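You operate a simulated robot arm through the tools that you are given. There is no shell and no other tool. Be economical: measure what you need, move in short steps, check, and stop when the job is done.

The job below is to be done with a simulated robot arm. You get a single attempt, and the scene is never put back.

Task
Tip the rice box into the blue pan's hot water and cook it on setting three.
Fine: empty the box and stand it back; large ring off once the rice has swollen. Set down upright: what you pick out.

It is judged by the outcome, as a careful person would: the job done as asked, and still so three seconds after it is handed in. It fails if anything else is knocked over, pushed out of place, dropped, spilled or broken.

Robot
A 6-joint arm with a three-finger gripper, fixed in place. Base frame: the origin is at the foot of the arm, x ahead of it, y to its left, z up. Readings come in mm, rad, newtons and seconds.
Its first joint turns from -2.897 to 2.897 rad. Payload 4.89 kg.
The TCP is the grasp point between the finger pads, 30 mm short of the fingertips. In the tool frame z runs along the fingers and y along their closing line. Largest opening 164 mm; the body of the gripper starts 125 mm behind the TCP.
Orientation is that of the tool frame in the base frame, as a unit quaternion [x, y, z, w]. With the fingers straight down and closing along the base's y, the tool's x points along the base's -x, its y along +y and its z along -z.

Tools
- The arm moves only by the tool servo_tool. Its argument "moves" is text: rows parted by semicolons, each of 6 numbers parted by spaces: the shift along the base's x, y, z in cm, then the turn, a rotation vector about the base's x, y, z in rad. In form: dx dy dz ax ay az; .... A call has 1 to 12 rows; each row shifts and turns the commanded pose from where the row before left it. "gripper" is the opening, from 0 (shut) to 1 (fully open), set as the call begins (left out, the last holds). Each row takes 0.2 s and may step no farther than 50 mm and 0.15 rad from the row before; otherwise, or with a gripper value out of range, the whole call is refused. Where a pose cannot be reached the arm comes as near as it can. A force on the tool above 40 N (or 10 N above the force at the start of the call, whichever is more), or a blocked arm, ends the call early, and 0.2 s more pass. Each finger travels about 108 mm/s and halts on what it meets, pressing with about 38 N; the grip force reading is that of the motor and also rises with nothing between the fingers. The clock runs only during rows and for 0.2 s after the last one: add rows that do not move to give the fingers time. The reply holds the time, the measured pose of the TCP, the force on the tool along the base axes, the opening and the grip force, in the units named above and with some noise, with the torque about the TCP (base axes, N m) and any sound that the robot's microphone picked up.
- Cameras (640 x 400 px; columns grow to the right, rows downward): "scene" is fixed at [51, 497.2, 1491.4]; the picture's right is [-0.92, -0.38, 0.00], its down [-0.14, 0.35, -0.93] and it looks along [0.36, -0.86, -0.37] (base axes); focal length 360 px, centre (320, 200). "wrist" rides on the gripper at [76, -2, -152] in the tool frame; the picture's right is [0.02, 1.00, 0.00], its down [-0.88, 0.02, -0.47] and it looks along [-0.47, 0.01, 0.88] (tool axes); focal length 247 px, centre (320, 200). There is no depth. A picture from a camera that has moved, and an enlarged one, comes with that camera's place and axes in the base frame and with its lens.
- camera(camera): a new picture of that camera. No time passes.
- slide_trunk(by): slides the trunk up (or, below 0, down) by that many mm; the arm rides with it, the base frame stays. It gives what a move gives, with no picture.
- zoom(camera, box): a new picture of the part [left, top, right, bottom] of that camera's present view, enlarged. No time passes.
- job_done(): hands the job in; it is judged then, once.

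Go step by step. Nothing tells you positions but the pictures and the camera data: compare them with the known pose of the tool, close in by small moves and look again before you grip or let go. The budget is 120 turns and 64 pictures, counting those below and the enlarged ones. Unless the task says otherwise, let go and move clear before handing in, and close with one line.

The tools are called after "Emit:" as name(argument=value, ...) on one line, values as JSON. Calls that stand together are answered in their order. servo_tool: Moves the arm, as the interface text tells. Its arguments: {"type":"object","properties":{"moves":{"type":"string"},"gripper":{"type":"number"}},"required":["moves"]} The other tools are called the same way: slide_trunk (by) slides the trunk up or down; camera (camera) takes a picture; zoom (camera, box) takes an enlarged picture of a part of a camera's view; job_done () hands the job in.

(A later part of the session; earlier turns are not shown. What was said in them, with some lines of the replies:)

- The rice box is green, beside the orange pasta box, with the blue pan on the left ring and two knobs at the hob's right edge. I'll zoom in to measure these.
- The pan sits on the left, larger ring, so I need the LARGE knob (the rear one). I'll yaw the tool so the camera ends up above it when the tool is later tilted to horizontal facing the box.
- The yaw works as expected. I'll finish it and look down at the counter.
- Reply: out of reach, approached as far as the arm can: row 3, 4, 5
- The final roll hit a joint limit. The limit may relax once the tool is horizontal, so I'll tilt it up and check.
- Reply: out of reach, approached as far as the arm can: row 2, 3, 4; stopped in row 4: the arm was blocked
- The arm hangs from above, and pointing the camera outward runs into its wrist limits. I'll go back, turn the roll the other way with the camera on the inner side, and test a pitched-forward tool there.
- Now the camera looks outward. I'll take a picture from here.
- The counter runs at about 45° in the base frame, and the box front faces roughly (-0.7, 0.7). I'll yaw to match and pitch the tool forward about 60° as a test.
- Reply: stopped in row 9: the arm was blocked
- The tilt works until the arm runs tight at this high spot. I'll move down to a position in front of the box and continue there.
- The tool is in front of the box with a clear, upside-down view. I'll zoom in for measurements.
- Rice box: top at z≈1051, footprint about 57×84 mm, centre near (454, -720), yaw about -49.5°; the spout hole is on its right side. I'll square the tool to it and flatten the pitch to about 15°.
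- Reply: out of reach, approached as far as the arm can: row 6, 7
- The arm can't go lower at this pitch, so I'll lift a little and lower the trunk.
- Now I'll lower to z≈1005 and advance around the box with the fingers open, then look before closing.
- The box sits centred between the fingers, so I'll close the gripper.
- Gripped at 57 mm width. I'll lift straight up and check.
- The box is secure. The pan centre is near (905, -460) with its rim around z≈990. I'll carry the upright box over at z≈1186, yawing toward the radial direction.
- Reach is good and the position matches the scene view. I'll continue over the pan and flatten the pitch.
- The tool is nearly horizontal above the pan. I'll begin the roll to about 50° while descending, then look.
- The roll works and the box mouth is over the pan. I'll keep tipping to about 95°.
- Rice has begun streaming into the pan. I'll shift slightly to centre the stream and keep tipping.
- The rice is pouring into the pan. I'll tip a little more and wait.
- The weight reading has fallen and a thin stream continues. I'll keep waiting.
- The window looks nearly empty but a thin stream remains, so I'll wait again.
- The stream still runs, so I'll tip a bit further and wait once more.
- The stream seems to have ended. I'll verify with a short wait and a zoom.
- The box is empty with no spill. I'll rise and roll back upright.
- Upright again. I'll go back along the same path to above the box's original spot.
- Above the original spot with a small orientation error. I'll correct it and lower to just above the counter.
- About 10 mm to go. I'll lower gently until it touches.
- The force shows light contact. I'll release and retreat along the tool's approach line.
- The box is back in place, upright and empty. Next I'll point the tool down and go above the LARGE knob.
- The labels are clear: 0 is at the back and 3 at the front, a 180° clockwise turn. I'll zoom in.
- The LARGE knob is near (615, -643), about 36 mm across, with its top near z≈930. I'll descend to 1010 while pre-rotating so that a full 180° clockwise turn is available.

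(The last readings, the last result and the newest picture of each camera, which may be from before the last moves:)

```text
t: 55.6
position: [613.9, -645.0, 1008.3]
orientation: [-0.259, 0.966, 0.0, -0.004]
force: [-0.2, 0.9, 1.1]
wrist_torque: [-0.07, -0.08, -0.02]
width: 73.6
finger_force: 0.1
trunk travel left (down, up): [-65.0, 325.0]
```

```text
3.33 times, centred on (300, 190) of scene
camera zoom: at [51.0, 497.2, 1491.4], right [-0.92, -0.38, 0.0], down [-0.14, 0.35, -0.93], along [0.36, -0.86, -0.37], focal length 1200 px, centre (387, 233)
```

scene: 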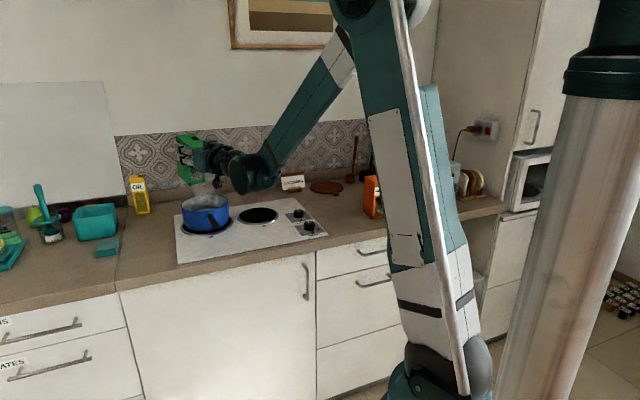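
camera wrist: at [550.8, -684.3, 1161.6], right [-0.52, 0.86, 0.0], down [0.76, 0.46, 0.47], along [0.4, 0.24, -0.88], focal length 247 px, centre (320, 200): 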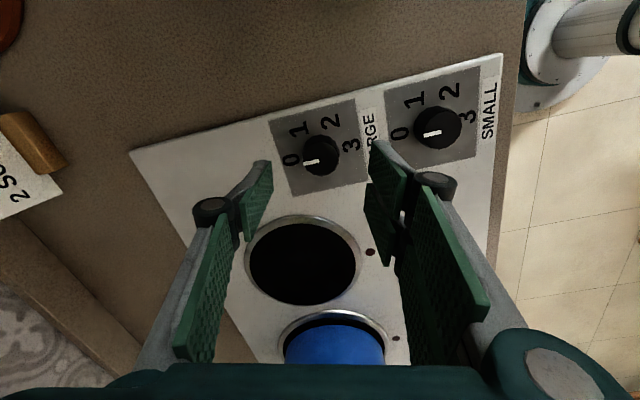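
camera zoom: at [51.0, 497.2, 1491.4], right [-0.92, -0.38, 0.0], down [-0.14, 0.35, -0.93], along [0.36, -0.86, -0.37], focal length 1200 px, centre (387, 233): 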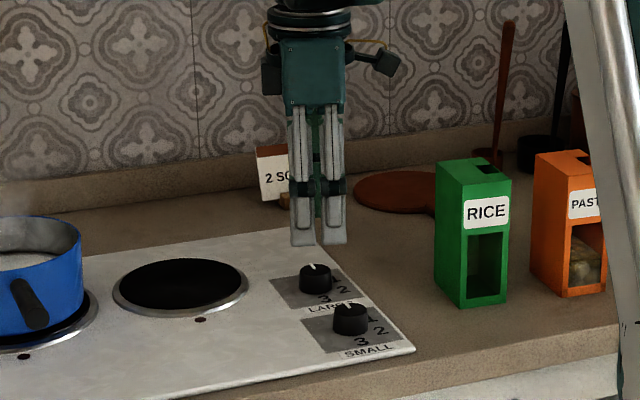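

Well centred over the knob. I'll descend to around z=957 with the fingers straddling it.

Emit:
servo_tool(moves="0 0 -2 0 0 0;0 0 -2 0 0 0;0 0 -1 0 0 0;0 0 0 0 0 0")

Emit:
zoom(camera="scene", box=[260, 170, 360, 250])

Emit:
camera(camera="wrist")

```text
t: 56.6
position: [615.0, -646.1, 958.9]
orientation: [-0.257, 0.966, 0.0, -0.004]
force: [-0.7, 0.0, 1.2]
wrist_torque: [-0.02, 0.04, 0.01]
width: 73.9
finger_force: 0.2
trunk travel left (down, up): [-65.0, 325.0]
```

```text
5.00 times, centred on (310, 210) of scene
camera zoom: at [51.0, 497.2, 1491.4], right [-0.92, -0.38, 0.0], down [-0.14, 0.35, -0.93], along [0.36, -0.86, -0.37], focal length 1801 px, centre (370, 150)
```

zoom: 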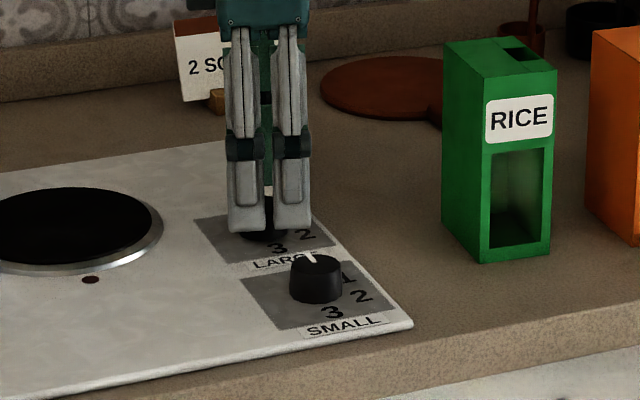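

```text
23 pictures are left
camera wrist: at [551.1, -685.3, 1110.9], right [-0.52, 0.86, 0.0], down [0.76, 0.46, 0.47], along [0.4, 0.24, -0.88], focal length 247 px, centre (320, 200)
```

wrist: 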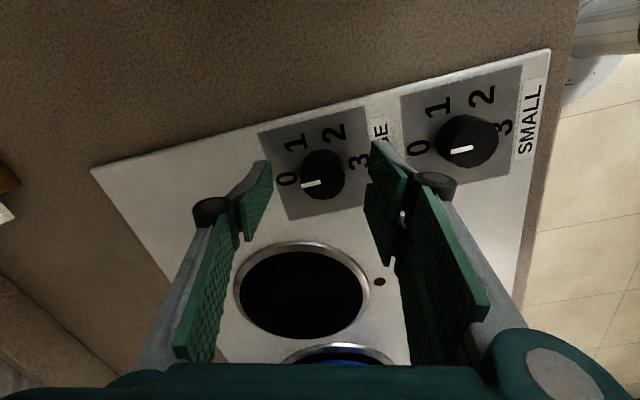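

I'll nudge 5 mm toward the knob centre, lower 6 mm more, and close.

Emit:
servo_tool(moves="-0.4 -0.1 -0.3 0 0 0;0 0 -0.3 0 0 0;0 0 0 0 0 0")

Emit:
servo_tool(moves="0 0 0 0 0 0;0 0 0 0 0 0;0 0 0 0 0 0", gripper=0)

```text
t: 57.4
position: [610.2, -647.1, 951.2]
orientation: [-0.257, 0.966, 0.0, -0.004]
force: [-0.3, 0.8, 0.9]
wrist_torque: [0.01, -0.02, -0.04]
width: 74.1
finger_force: 0.2
trunk travel left (down, up): [-65.0, 325.0]
```

```text
t: 58.2
position: [610.6, -647.2, 952.2]
orientation: [-0.258, 0.966, -0.001, -0.003]
force: [-12.3, 17.4, -10.9]
wrist_torque: [0.66, 0.32, 0.13]
width: 35.6
finger_force: 44.8
trunk travel left (down, up): [-65.0, 325.0]
```

Gripped at 35.6 mm, with side force showing I'm slightly off-centre. I'll ease over along that direction.

Emit:
servo_tool(moves="-0.1 0.17 0 0 0 0;0 0 0 0 0 0")

```text
t: 58.8
position: [610.6, -645.7, 952.7]
orientation: [-0.258, 0.966, -0.001, -0.004]
force: [3.1, -3.5, -2.4]
wrist_torque: [-0.23, -0.18, 0.02]
width: 35.4
finger_force: 44.8
trunk travel left (down, up): [-65.0, 325.0]
```

The side force is nearly gone. I'll start turning clockwise.

Emit:
servo_tool(moves="0 0 0 0 0 -0.14;0 0 0 0 0 -0.14;0 0 0 0 0 -0.14;0 0 0 0 0 -0.14")

Emit:
camera(camera="wrist")

```text
t: 59.8
position: [609.0, -643.0, 952.9]
orientation: [0.02, 1.0, 0.002, -0.005]
force: [-11.5, 30.0, -13.7]
wrist_torque: [0.64, 0.03, 0.21]
width: 35.4
finger_force: 45.7
trunk travel left (down, up): [-65.0, 325.0]
```

```text
22 pictures are left
camera wrist: at [535.3, -642.2, 1105.4], right [0.02, 1.0, 0.0], down [0.88, -0.02, 0.47], along [0.47, -0.01, -0.88], focal length 247 px, centre (320, 200)
```

wrist: 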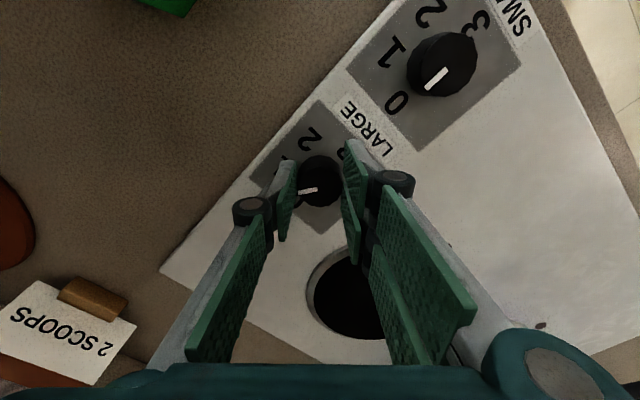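

The knob turns with the gripper (pointer about 32° on). I'll re-centre slightly and keep turning.

Emit:
servo_tool(moves="-0.08 0.22 0 0 0 0;0 0 0 0 0 -0.14;0 0 0 0 0 -0.14;0 0 0 0 0 -0.14;0 0 0 0 0 -0.14")

```text
t: 61.2
position: [610.7, -641.1, 952.1]
orientation: [0.295, 0.956, 0.002, -0.003]
force: [5.5, 10.5, 0.9]
wrist_torque: [-0.12, 0.33, 0.02]
width: 35.5
finger_force: 45.2
trunk travel left (down, up): [-65.0, 325.0]
stopped in row 5: the force on the tool passed its limit at 46 N (the readings are from after the stop); the commanded pose is now the measured one
```

Turned about 64°, roughly at setting 1, with little residual force. I'll continue with a slight centring.

Emit:
servo_tool(moves="0.04 0.08 0 0 0 -0.1;0 0 0 0 0 -0.1;0 0 0 0 0 -0.1;0 0 0 0 0 -0.1")

```text
t: 62.2
position: [612.8, -639.7, 951.7]
orientation: [0.479, 0.878, 0.003, -0.002]
force: [23.2, 24.7, 3.0]
wrist_torque: [0.72, -0.81, 0.19]
width: 35.4
finger_force: 44.8
trunk travel left (down, up): [-65.0, 325.0]
```

About 87° turned. I'll shift with the side force and continue.

Emit:
servo_tool(moves="0.16 0.17 0 0 0 0;0 0 0 0 0 -0.1;0 0 0 0 0 -0.1;0 0 0 0 0 -0.1;0 0 0 0 0 -0.1")

```text
t: 63.5
position: [614.0, -637.8, 952.4]
orientation: [0.644, 0.765, 0.004, -0.001]
force: [9.3, 5.8, 1.0]
wrist_torque: [0.03, 0.29, 0.02]
width: 35.2
finger_force: 45.0
trunk travel left (down, up): [-65.0, 325.0]
stopped in row 5: the force on the tool passed its limit at 45 N (the readings are from after the stop); the commanded pose is now the measured one
```

About 110° turned. Continuing.

Emit:
servo_tool(moves="0.08 0.04 0 0 0 -0.1;0 0 0 0 0 -0.1;0 0 0 0 0 -0.1;0 0 0 0 0 -0.1")

Emit:
camera(camera="wrist")

```text
t: 64.5
position: [615.5, -638.4, 952.5]
orientation: [0.783, 0.622, 0.005, 0.001]
force: [33.3, 0.9, 12.9]
wrist_torque: [0.37, -1.14, 0.2]
width: 35.4
finger_force: 45.3
trunk travel left (down, up): [-65.0, 325.0]
```

```text
21 pictures are left
camera wrist: at [631.8, -563.7, 1105.4], right [0.98, -0.21, 0.01], down [-0.19, -0.86, 0.47], along [-0.09, -0.46, -0.88], focal length 247 px, centre (320, 200)
```

wrist: 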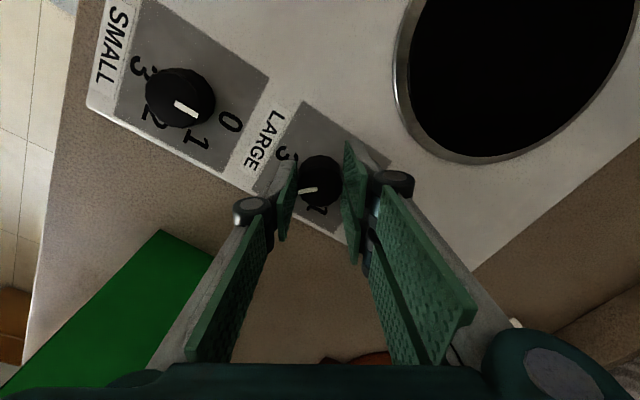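

About 133° turned with no slip. I'll shift +x and continue.

Emit:
servo_tool(moves="0.24 0 0 0 0 0;0 0 0 0 0 -0.1;0 0 0 0 0 -0.1;0.05 -0.05 0 0 0 -0.1;0.05 -0.05 0 0 0 -0.1")

```text
t: 65.8
position: [618.8, -639.2, 952.1]
orientation: [0.892, 0.452, 0.004, 0.002]
force: [33.0, -3.7, 25.0]
wrist_torque: [-0.84, -0.87, 0.17]
width: 35.4
finger_force: 44.7
trunk travel left (down, up): [-65.0, 325.0]
```

About 156° turned; roughly 24° remains.

Emit:
servo_tool(moves="0.2 -0.05 0 0 0 0;0 0 0 0 0 -0.1;0.05 -0.05 0 0 0 -0.1;0.05 -0.05 0 0 0 -0.1;0 0 0 0 0 -0.1")

Emit:
zoom(camera="scene", box=[160, 170, 360, 270])

Emit:
camera(camera="wrist")

```text
t: 67.0
position: [620.6, -639.8, 952.8]
orientation: [0.964, 0.267, 0.003, 0.002]
force: [1.7, 9.3, 6.3]
wrist_torque: [-0.02, 0.43, 0.74]
width: 35.5
finger_force: 44.8
trunk travel left (down, up): [-65.0, 325.0]
```

```text
3.20 times, centred on (260, 220) of scene
camera zoom: at [51.0, 497.2, 1491.4], right [-0.92, -0.38, 0.0], down [-0.14, 0.35, -0.93], along [0.36, -0.86, -0.37], focal length 1152 px, centre (512, 136)
```

zoom: 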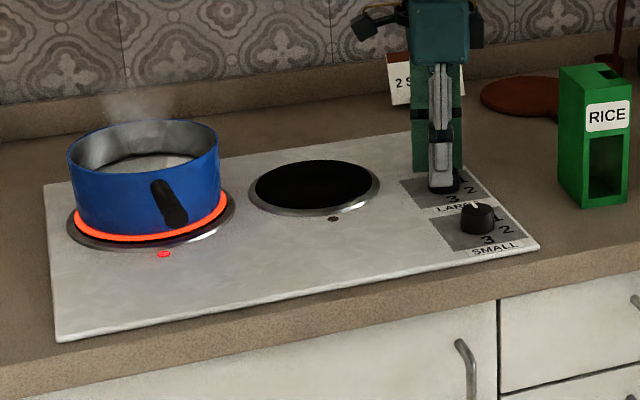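

```text
19 pictures are left
camera wrist: at [684.1, -599.5, 1105.3], right [0.53, -0.85, 0.01], down [-0.75, -0.47, 0.47], along [-0.39, -0.25, -0.88], focal length 247 px, centre (320, 200)
```

wrist: 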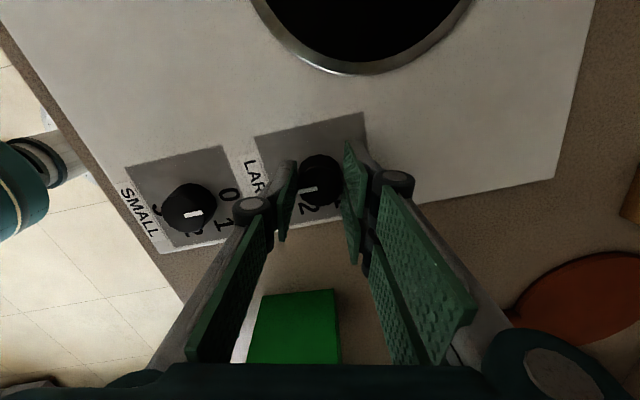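

The large ring glows at setting 3 (about 179° turned). I'll keep hold of the knob and watch the rice, taking a baseline picture first.

Emit:
zoom(camera="scene", box=[175, 175, 235, 235])

Emit:
servo_tool(moves="0 0 0 0 0 0;0 0 0 0 0 0;0 0 0 0 0 0;0 0 0 0 0 0;0 0 0 0 0 0;0 0 0 0 0 0;0 0 0 0 0 0;0 0 0 0 0 0;0 0 0 0 0 0;0 0 0 0 0 0;0 0 0 0 0 0;0 0 0 0 0 0")

Emit:
servo_tool(moves="0 0 0 0 0 0;0 0 0 0 0 0;0 0 0 0 0 0;0 0 0 0 0 0;0 0 0 0 0 0;0 0 0 0 0 0;0 0 0 0 0 0;0 0 0 0 0 0;0 0 0 0 0 0;0 0 0 0 0 0;0 0 0 0 0 0;0 0 0 0 0 0")

Emit:
zoom(camera="scene", box=[175, 175, 235, 235])

```text
6.67 times, centred on (205, 205) of scene
camera zoom: at [51.0, 497.2, 1491.4], right [-0.92, -0.38, 0.0], down [-0.14, 0.35, -0.93], along [0.36, -0.86, -0.37], focal length 2401 px, centre (1087, 167)
```

zoom: 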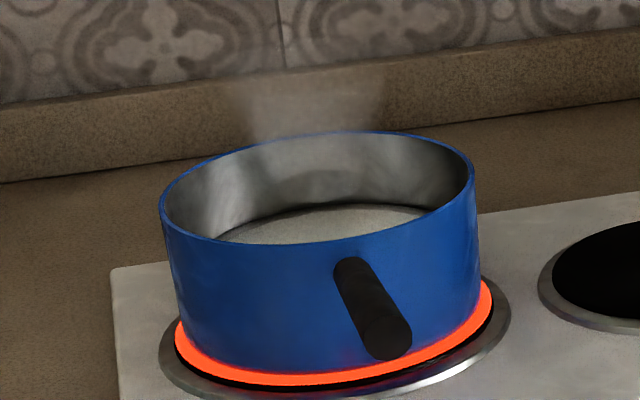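

```text
t: 69.5
position: [620.0, -641.0, 953.4]
orientation: [0.964, 0.267, 0.004, 0.002]
force: [-27.8, 20.6, -19.3]
wrist_torque: [0.58, 0.73, 0.25]
width: 35.3
finger_force: 44.9
trunk travel left (down, up): [-65.0, 325.0]
```

```text
t: 72.1
position: [619.5, -641.0, 953.4]
orientation: [0.964, 0.267, 0.004, 0.001]
force: [-6.0, 5.2, -3.0]
wrist_torque: [0.55, 0.19, 0.28]
width: 35.4
finger_force: 44.7
trunk travel left (down, up): [-65.0, 325.0]
stopped in row 12: the force on the tool passed its limit at 50 N (the readings are from after the stop); the commanded pose is now the measured one
```

```text
6.67 times, centred on (205, 205) of scene
camera zoom: at [51.0, 497.2, 1491.4], right [-0.92, -0.38, 0.0], down [-0.14, 0.35, -0.93], along [0.36, -0.86, -0.37], focal length 2401 px, centre (1087, 167)
```

zoom: 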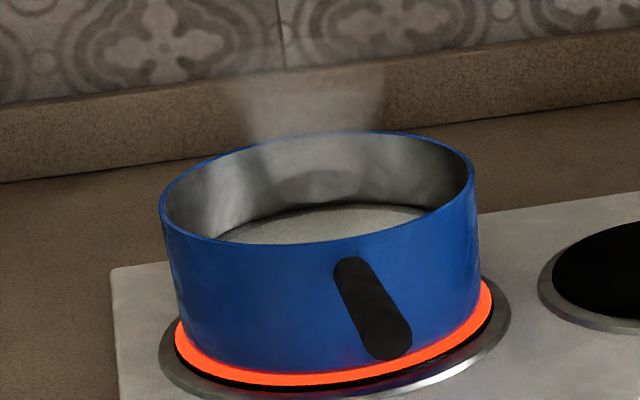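

Nothing has swollen yet, and holding the knob builds up side force. I'll open the fingers, stay around the knob, and wait.

Emit:
servo_tool(moves="0 0 0 0 0 0;0 0 0 0 0 0;0 0 0 0 0 0;0 0 0 0 0 0;0 0 0 0 0 0;0 0 0 0 0 0;0 0 0 0 0 0;0 0 0 0 0 0;0 0 0 0 0 0;0 0 0 0 0 0;0 0 0 0 0 0;0 0 0 0 0 0", gripper=0.45)

Emit:
servo_tool(moves="0 0 0 0 0 0;0 0 0 0 0 0;0 0 0 0 0 0;0 0 0 0 0 0;0 0 0 0 0 0;0 0 0 0 0 0;0 0 0 0 0 0;0 0 0 0 0 0;0 0 0 0 0 0;0 0 0 0 0 0;0 0 0 0 0 0;0 0 0 0 0 0")

Emit:
camera(camera="wrist")

Emit:
zoom(camera="scene", box=[175, 175, 235, 235])

```text
t: 74.7
position: [619.9, -640.5, 952.1]
orientation: [0.964, 0.267, 0.004, 0.001]
force: [-0.3, 0.2, 0.0]
wrist_torque: [-0.02, -0.01, 0.0]
width: 73.8
finger_force: 0.1
trunk travel left (down, up): [-65.0, 325.0]
```

```text
t: 77.3
position: [620.2, -641.3, 952.4]
orientation: [0.963, 0.268, 0.004, 0.002]
force: [0.5, -0.1, 0.9]
wrist_torque: [0.03, -0.05, 0.0]
width: 73.9
finger_force: 0.0
trunk travel left (down, up): [-65.0, 325.0]
```

```text
16 pictures are left
camera wrist: at [684.4, -599.8, 1105.3], right [0.53, -0.85, 0.01], down [-0.75, -0.47, 0.47], along [-0.39, -0.25, -0.88], focal length 247 px, centre (320, 200)
```

wrist: 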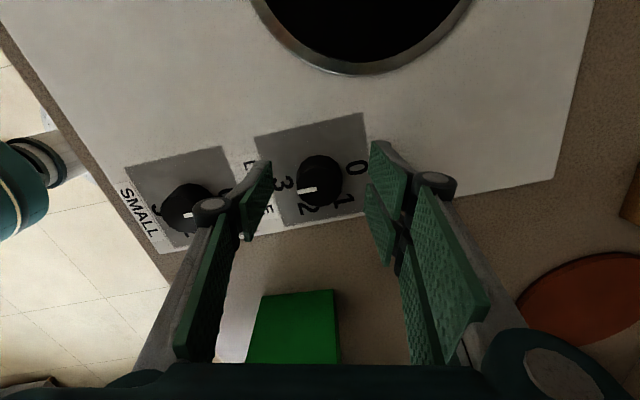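

```text
6.67 times, centred on (205, 205) of scene
camera zoom: at [51.0, 497.2, 1491.4], right [-0.92, -0.38, 0.0], down [-0.14, 0.35, -0.93], along [0.36, -0.86, -0.37], focal length 2401 px, centre (1087, 167)
```

zoom: 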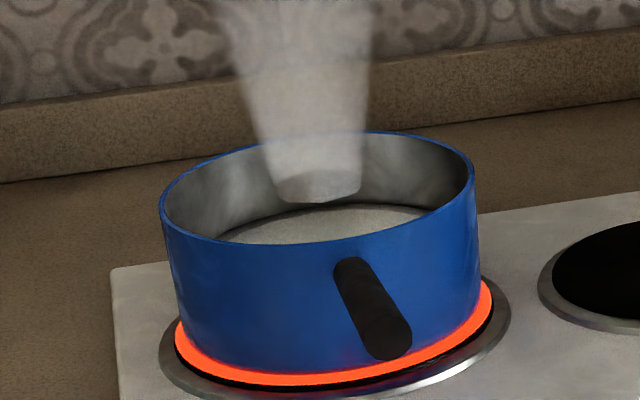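

The pointer is on 3 and the pan is now steaming strongly. I'll keep waiting and checking.

Emit:
servo_tool(moves="0 0 0 0 0 0;0 0 0 0 0 0;0 0 0 0 0 0;0 0 0 0 0 0;0 0 0 0 0 0;0 0 0 0 0 0;0 0 0 0 0 0;0 0 0 0 0 0;0 0 0 0 0 0;0 0 0 0 0 0;0 0 0 0 0 0;0 0 0 0 0 0")

Emit:
servo_tool(moves="0 0 0 0 0 0;0 0 0 0 0 0;0 0 0 0 0 0;0 0 0 0 0 0;0 0 0 0 0 0;0 0 0 0 0 0;0 0 0 0 0 0;0 0 0 0 0 0;0 0 0 0 0 0;0 0 0 0 0 0;0 0 0 0 0 0;0 0 0 0 0 0")

Emit:
zoom(camera="scene", box=[175, 175, 235, 235])

```text
t: 79.9
position: [619.8, -640.9, 952.0]
orientation: [0.964, 0.267, 0.004, 0.002]
force: [0.2, 0.4, 0.0]
wrist_torque: [0.02, 0.02, -0.03]
width: 73.7
finger_force: 0.1
trunk travel left (down, up): [-65.0, 325.0]
```

```text
t: 82.5
position: [620.5, -641.8, 951.2]
orientation: [0.964, 0.266, 0.003, 0.001]
force: [-0.2, -0.5, -0.1]
wrist_torque: [-0.04, 0.04, 0.01]
width: 73.3
finger_force: 0.0
trunk travel left (down, up): [-65.0, 325.0]
```

```text
6.67 times, centred on (205, 205) of scene
camera zoom: at [51.0, 497.2, 1491.4], right [-0.92, -0.38, 0.0], down [-0.14, 0.35, -0.93], along [0.36, -0.86, -0.37], focal length 2401 px, centre (1087, 167)
```

zoom: 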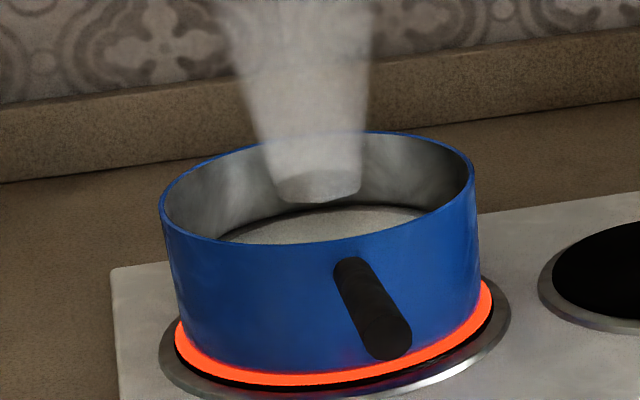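

No swelling yet; I'll wait longer between checks.

Emit:
servo_tool(moves="0 0 0 0 0 0;0 0 0 0 0 0;0 0 0 0 0 0;0 0 0 0 0 0;0 0 0 0 0 0;0 0 0 0 0 0;0 0 0 0 0 0;0 0 0 0 0 0;0 0 0 0 0 0;0 0 0 0 0 0;0 0 0 0 0 0;0 0 0 0 0 0")

Emit:
servo_tool(moves="0 0 0 0 0 0;0 0 0 0 0 0;0 0 0 0 0 0;0 0 0 0 0 0;0 0 0 0 0 0;0 0 0 0 0 0;0 0 0 0 0 0;0 0 0 0 0 0;0 0 0 0 0 0;0 0 0 0 0 0;0 0 0 0 0 0;0 0 0 0 0 0")

Emit:
servo_tool(moves="0 0 0 0 0 0;0 0 0 0 0 0;0 0 0 0 0 0;0 0 0 0 0 0;0 0 0 0 0 0;0 0 0 0 0 0;0 0 0 0 0 0;0 0 0 0 0 0;0 0 0 0 0 0;0 0 0 0 0 0;0 0 0 0 0 0;0 0 0 0 0 0")

Emit:
zoom(camera="scene", box=[175, 175, 235, 235])

```text
t: 85.1
position: [620.3, -641.5, 951.6]
orientation: [0.964, 0.267, 0.004, 0.001]
force: [0.6, -0.2, -0.8]
wrist_torque: [0.0, -0.01, -0.01]
width: 73.8
finger_force: 0.1
trunk travel left (down, up): [-65.0, 325.0]
```

```text
t: 87.7
position: [621.1, -641.3, 952.3]
orientation: [0.964, 0.267, 0.004, 0.001]
force: [0.5, -0.1, -0.2]
wrist_torque: [0.04, -0.02, 0.03]
width: 73.4
finger_force: 0.1
trunk travel left (down, up): [-65.0, 325.0]
```

```text
t: 90.3
position: [620.7, -640.3, 951.5]
orientation: [0.964, 0.267, 0.004, 0.002]
force: [0.1, 0.0, 0.0]
wrist_torque: [0.0, 0.02, 0.0]
width: 73.7
finger_force: 0.0
trunk travel left (down, up): [-65.0, 325.0]
```

```text
6.67 times, centred on (205, 205) of scene
camera zoom: at [51.0, 497.2, 1491.4], right [-0.92, -0.38, 0.0], down [-0.14, 0.35, -0.93], along [0.36, -0.86, -0.37], focal length 2401 px, centre (1087, 167)
```

zoom: 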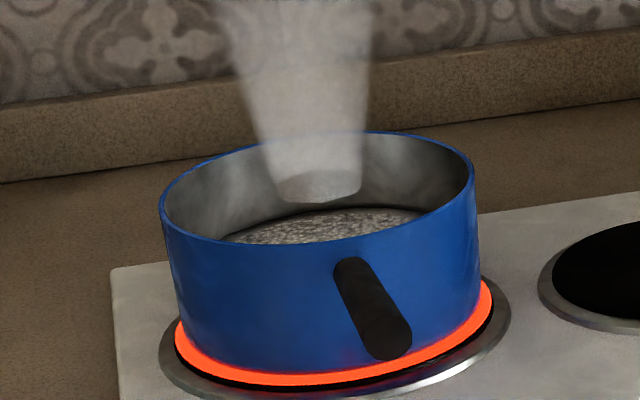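

The surface now shows grains, so the rice has swollen up through the water. I'll re-grip the knob and check once more.

Emit:
servo_tool(moves="0 0 0 0 0 0;0 0 0 0 0 0;0 0 0 0 0 0", gripper=0)

Emit:
zoom(camera="scene", box=[175, 175, 235, 235])

```text
t: 91.1
position: [620.2, -640.3, 952.3]
orientation: [0.964, 0.267, 0.004, 0.002]
force: [-6.3, 8.7, -5.0]
wrist_torque: [0.31, 0.13, 0.06]
width: 35.3
finger_force: 45.3
trunk travel left (down, up): [-65.0, 325.0]
```

```text
6.67 times, centred on (205, 205) of scene
camera zoom: at [51.0, 497.2, 1491.4], right [-0.92, -0.38, 0.0], down [-0.14, 0.35, -0.93], along [0.36, -0.86, -0.37], focal length 2401 px, centre (1087, 167)
```

zoom: 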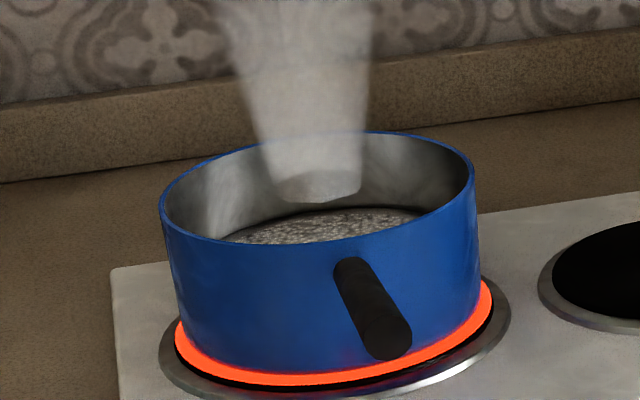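

Grains are showing at the surface. I'll compare once more after a couple of seconds to see whether it's still changing.

Emit:
servo_tool(moves="0 0 0 0 0 0;0 0 0 0 0 0;0 0 0 0 0 0;0 0 0 0 0 0;0 0 0 0 0 0;0 0 0 0 0 0;0 0 0 0 0 0;0 0 0 0 0 0;0 0 0 0 0 0;0 0 0 0 0 0", gripper=0.45)

Emit:
zoom(camera="scene", box=[185, 185, 225, 215])

```text
t: 93.3
position: [619.0, -641.6, 952.2]
orientation: [0.964, 0.268, 0.004, 0.002]
force: [-0.4, 0.5, -0.3]
wrist_torque: [-0.01, 0.01, -0.03]
width: 74.0
finger_force: 0.1
trunk travel left (down, up): [-65.0, 325.0]
```

```text
13.33 times, centred on (205, 200) of scene
camera zoom: at [51.0, 497.2, 1491.4], right [-0.92, -0.38, 0.0], down [-0.14, 0.35, -0.93], along [0.36, -0.86, -0.37], focal length 4802 px, centre (1853, 200)
```

zoom: 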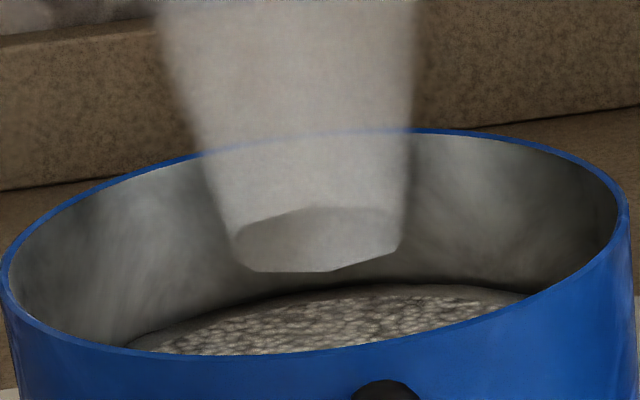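

The rice is clearly swollen. I'll grip the knob and turn it back anticlockwise to 0, following the same centring path.

Emit:
servo_tool(moves="0 0.05 0 0 0 0;0 0 0 0 0 0;0 0 0 0 0 0", gripper=0)

Emit:
servo_tool(moves="0 0.01 0 0 0 0.1;0 0.01 0 0 0 0.1;0 0.01 0 0 0 0.1;0 0.01 0 0 0 0.1;-0.06 0.03 0 0 0 0.1;-0.06 0.03 0 0 0 0.1;-0.06 0.03 0 0 0 0.1;-0.06 0.03 0 0 0 0.1")

```text
t: 94.1
position: [620.9, -640.0, 952.1]
orientation: [0.964, 0.266, 0.004, 0.002]
force: [-5.5, 4.3, -3.3]
wrist_torque: [0.15, 0.17, 0.03]
width: 35.4
finger_force: 44.5
trunk travel left (down, up): [-65.0, 325.0]
```

```text
t: 95.2
position: [618.6, -638.5, 952.3]
orientation: [0.885, 0.465, 0.004, 0.0]
force: [-8.8, 6.6, 1.8]
wrist_torque: [0.44, 0.51, -0.06]
width: 35.3
finger_force: 45.0
trunk travel left (down, up): [-65.0, 325.0]
stopped in row 5: the force on the tool passed its limit at 41 N (the readings are from after the stop); the commanded pose is now the measured one
```

It's turning back. I'll continue with small centring shifts.

Emit:
servo_tool(moves="-0.07 0.05 0 0 0 0.1;-0.06 0.02 0 0 0 0.1;-0.06 0.02 0 0 0 0.1;-0.06 0.02 0 0 0 0.1")

Emit:
servo_tool(moves="-0.07 0.02 0 0 0 0.1;-0.07 0.02 0 0 0 0.1;-0.07 0.02 0 0 0 0.1;-0.07 0.02 0 0 0 0.1")

```text
t: 96.2
position: [616.8, -638.3, 951.6]
orientation: [0.775, 0.632, 0.004, 0.0]
force: [-7.5, 4.1, 8.5]
wrist_torque: [0.33, 0.28, -0.07]
width: 35.4
finger_force: 44.7
trunk travel left (down, up): [-65.0, 325.0]
```

```text
t: 97.2
position: [614.5, -638.1, 951.9]
orientation: [0.634, 0.773, 0.003, -0.001]
force: [6.2, -9.2, 19.8]
wrist_torque: [0.24, 0.03, 0.02]
width: 35.4
finger_force: 44.3
trunk travel left (down, up): [-65.0, 325.0]
```

Forces are low and about 109° remains. Continuing.

Emit:
servo_tool(moves="-0.02 -0.04 0.05 0 0 0.1;-0.02 -0.04 0.05 0 0 0.1;-0.02 -0.03 0 0 0 0.1;-0.02 -0.03 0 0 0 0.1")

Emit:
servo_tool(moves="-0.06 -0.05 0 0 0 0.1;-0.06 -0.05 0 0 0 0.1;-0.06 -0.05 0 0 0 0.1;-0.06 -0.05 0 0 0 0.1")

```text
t: 98.2
position: [611.7, -638.9, 952.3]
orientation: [0.468, 0.884, 0.003, -0.004]
force: [-10.5, 0.9, -9.7]
wrist_torque: [-0.53, -0.16, -0.06]
width: 35.5
finger_force: 44.5
trunk travel left (down, up): [-65.0, 325.0]
```

```text
t: 99.2
position: [611.0, -639.9, 953.3]
orientation: [0.282, 0.959, 0.003, -0.003]
force: [-10.9, 6.5, -15.9]
wrist_torque: [0.45, 0.75, 0.01]
width: 35.0
finger_force: 45.1
trunk travel left (down, up): [-65.0, 325.0]
```

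About 63° to go.

Emit:
servo_tool(moves="-0.06 -0.01 0 0 0 0.1;-0.05 -0.01 0 0 0 0.1;-0.05 -0.01 0 0 0 0.1;-0.05 -0.01 0 0 0 0.1;-0.05 -0.02 0 0 0 0.1")

Emit:
servo_tool(moves="0.02 -0.07 0 0 0 0.1;0.03 -0.08 0 0 0 0.1;0.03 -0.08 0 0 0 0.1;0.03 -0.08 0 0 0 0.1")

```text
t: 100.4
position: [609.4, -642.6, 953.5]
orientation: [0.036, 0.999, 0.001, -0.003]
force: [22.2, -30.0, 3.3]
wrist_torque: [-0.83, 0.09, -0.18]
width: 35.5
finger_force: 45.0
trunk travel left (down, up): [-65.0, 325.0]
```

```text
t: 101.5
position: [609.8, -646.1, 952.2]
orientation: [-0.162, 0.987, 0.0, -0.004]
force: [0.0, -8.1, -3.0]
wrist_torque: [-0.49, -0.29, -0.06]
width: 35.3
finger_force: 45.3
trunk travel left (down, up): [-65.0, 325.0]
stopped in row 4: the force on the tool passed its limit at 47 N (the readings are from after the stop); the commanded pose is now the measured one
```

About 11° to go.

Emit:
servo_tool(moves="0 -0.05 0 0 0 0.07;0 0 0 0 0 0.07;0 0 0 0 0 0.06")

Emit:
zoom(camera="scene", box=[160, 170, 360, 270])

```text
t: 102.3
position: [609.8, -647.2, 952.1]
orientation: [-0.261, 0.965, 0.001, -0.003]
force: [16.3, -24.5, 1.6]
wrist_torque: [-0.82, -0.14, -0.19]
width: 35.3
finger_force: 45.0
trunk travel left (down, up): [-65.0, 325.0]
```

```text
3.20 times, centred on (260, 220) of scene
camera zoom: at [51.0, 497.2, 1491.4], right [-0.92, -0.38, 0.0], down [-0.14, 0.35, -0.93], along [0.36, -0.86, -0.37], focal length 1152 px, centre (512, 136)
```

zoom: 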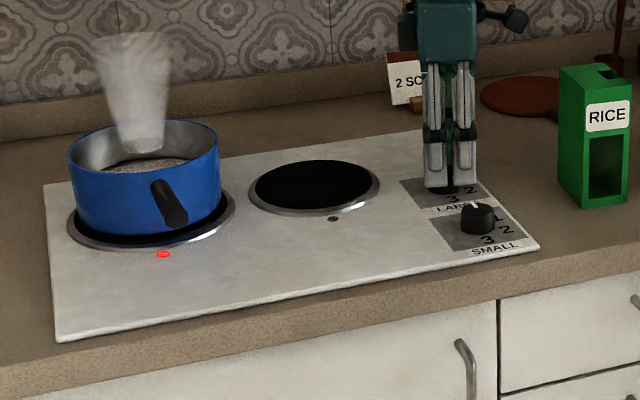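

The ring glow is off; the red dot is perhaps a residual-heat light. I'll release, rise clear, and inspect the knob.

Emit:
servo_tool(moves="0.05 -0.1 0 0 0 0;0 0 0 0 0 0;0 0 0 0 0 0;0 0 2 0 0 0;0 0 3 0 0 0;0 0 4 0 0 0;0 0 4 0 0 0", gripper=0.45)

Emit:
zoom(camera="wrist", box=[240, 40, 480, 230])

Emit:
zoom(camera="scene", box=[160, 130, 400, 280])

```text
t: 103.9
position: [610.5, -646.4, 1083.4]
orientation: [-0.26, 0.966, 0.0, -0.004]
force: [0.0, 0.0, 0.0]
wrist_torque: [0.08, 0.1, -0.02]
width: 73.8
finger_force: 0.0
trunk travel left (down, up): [-65.0, 325.0]
```

```text
2.11 times, centred on (360, 135) of wrist
camera zoom: at [546.9, -685.8, 1236.7], right [-0.52, 0.85, 0.0], down [0.76, 0.46, 0.47], along [0.4, 0.25, -0.88], focal length 520 px, centre (236, 337)
```

zoom: 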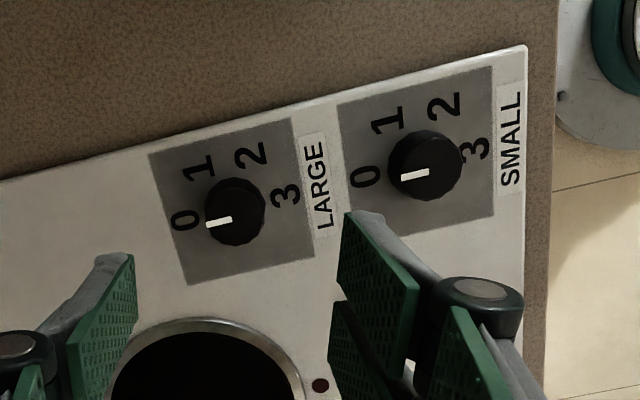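

```text
2.67 times, centred on (280, 205) of scene
camera zoom: at [51.0, 497.2, 1491.4], right [-0.92, -0.38, 0.0], down [-0.14, 0.35, -0.93], along [0.36, -0.86, -0.37], focal length 960 px, centre (427, 187)
```

zoom: 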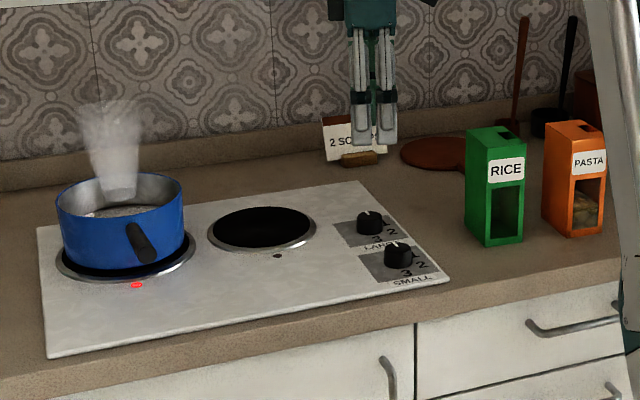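

The LARGE knob points at 0, parallel to SMALL. I'll wait a few seconds and confirm the ring is cooling and the rice stays swollen.

Emit:
servo_tool(moves="0 0 4 0 0 0;0 0 4 0 0 0;0 0 0 0 0 0;0 0 0 0 0 0;0 0 0 0 0 0;0 0 0 0 0 0;0 0 0 0 0 0;0 0 0 0 0 0;0 0 0 0 0 0;0 0 0 0 0 0;0 0 0 0 0 0;0 0 0 0 0 0")

Emit:
servo_tool(moves="0 0 0 0 0 0;0 0 0 0 0 0;0 0 0 0 0 0;0 0 0 0 0 0;0 0 0 0 0 0;0 0 0 0 0 0;0 0 0 0 0 0;0 0 0 0 0 0;0 0 0 0 0 0;0 0 0 0 0 0;0 0 0 0 0 0;0 0 0 0 0 0")

Emit:
zoom(camera="scene", box=[175, 175, 235, 235])

```text
t: 106.5
position: [610.6, -646.5, 1163.4]
orientation: [-0.261, 0.965, 0.001, -0.004]
force: [-1.3, -0.5, -0.4]
wrist_torque: [0.01, 0.01, -0.03]
width: 74.0
finger_force: 0.0
trunk travel left (down, up): [-65.0, 325.0]
```

```text
t: 109.1
position: [609.5, -646.3, 1163.6]
orientation: [-0.26, 0.966, 0.001, -0.003]
force: [-0.2, 0.2, 0.1]
wrist_torque: [0.0, -0.02, -0.02]
width: 74.0
finger_force: 0.1
trunk travel left (down, up): [-65.0, 325.0]
```

```text
6.67 times, centred on (205, 205) of scene
camera zoom: at [51.0, 497.2, 1491.4], right [-0.92, -0.38, 0.0], down [-0.14, 0.35, -0.93], along [0.36, -0.86, -0.37], focal length 2401 px, centre (1087, 167)
```

zoom: 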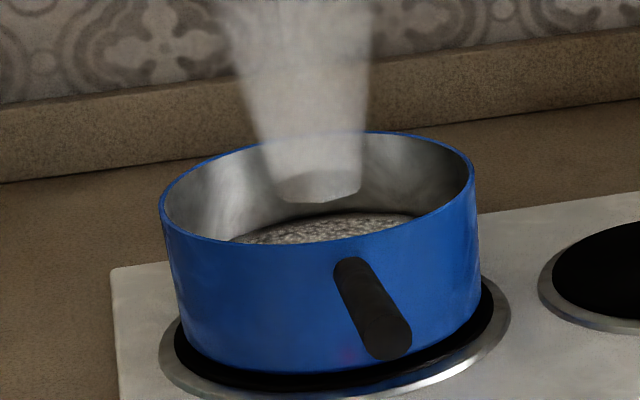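

The ring is dark, the rice is swollen, the box stands upright and empty in its place, and the arm is clear, so I'm handing in.

Emit:
job_done()

```text
The job is handed in.
```

The rice box is emptied into the blue pan and standing back upright in its place. The rice cooked on setting three until it swelled, and the large ring is now off with its knob back at 0.
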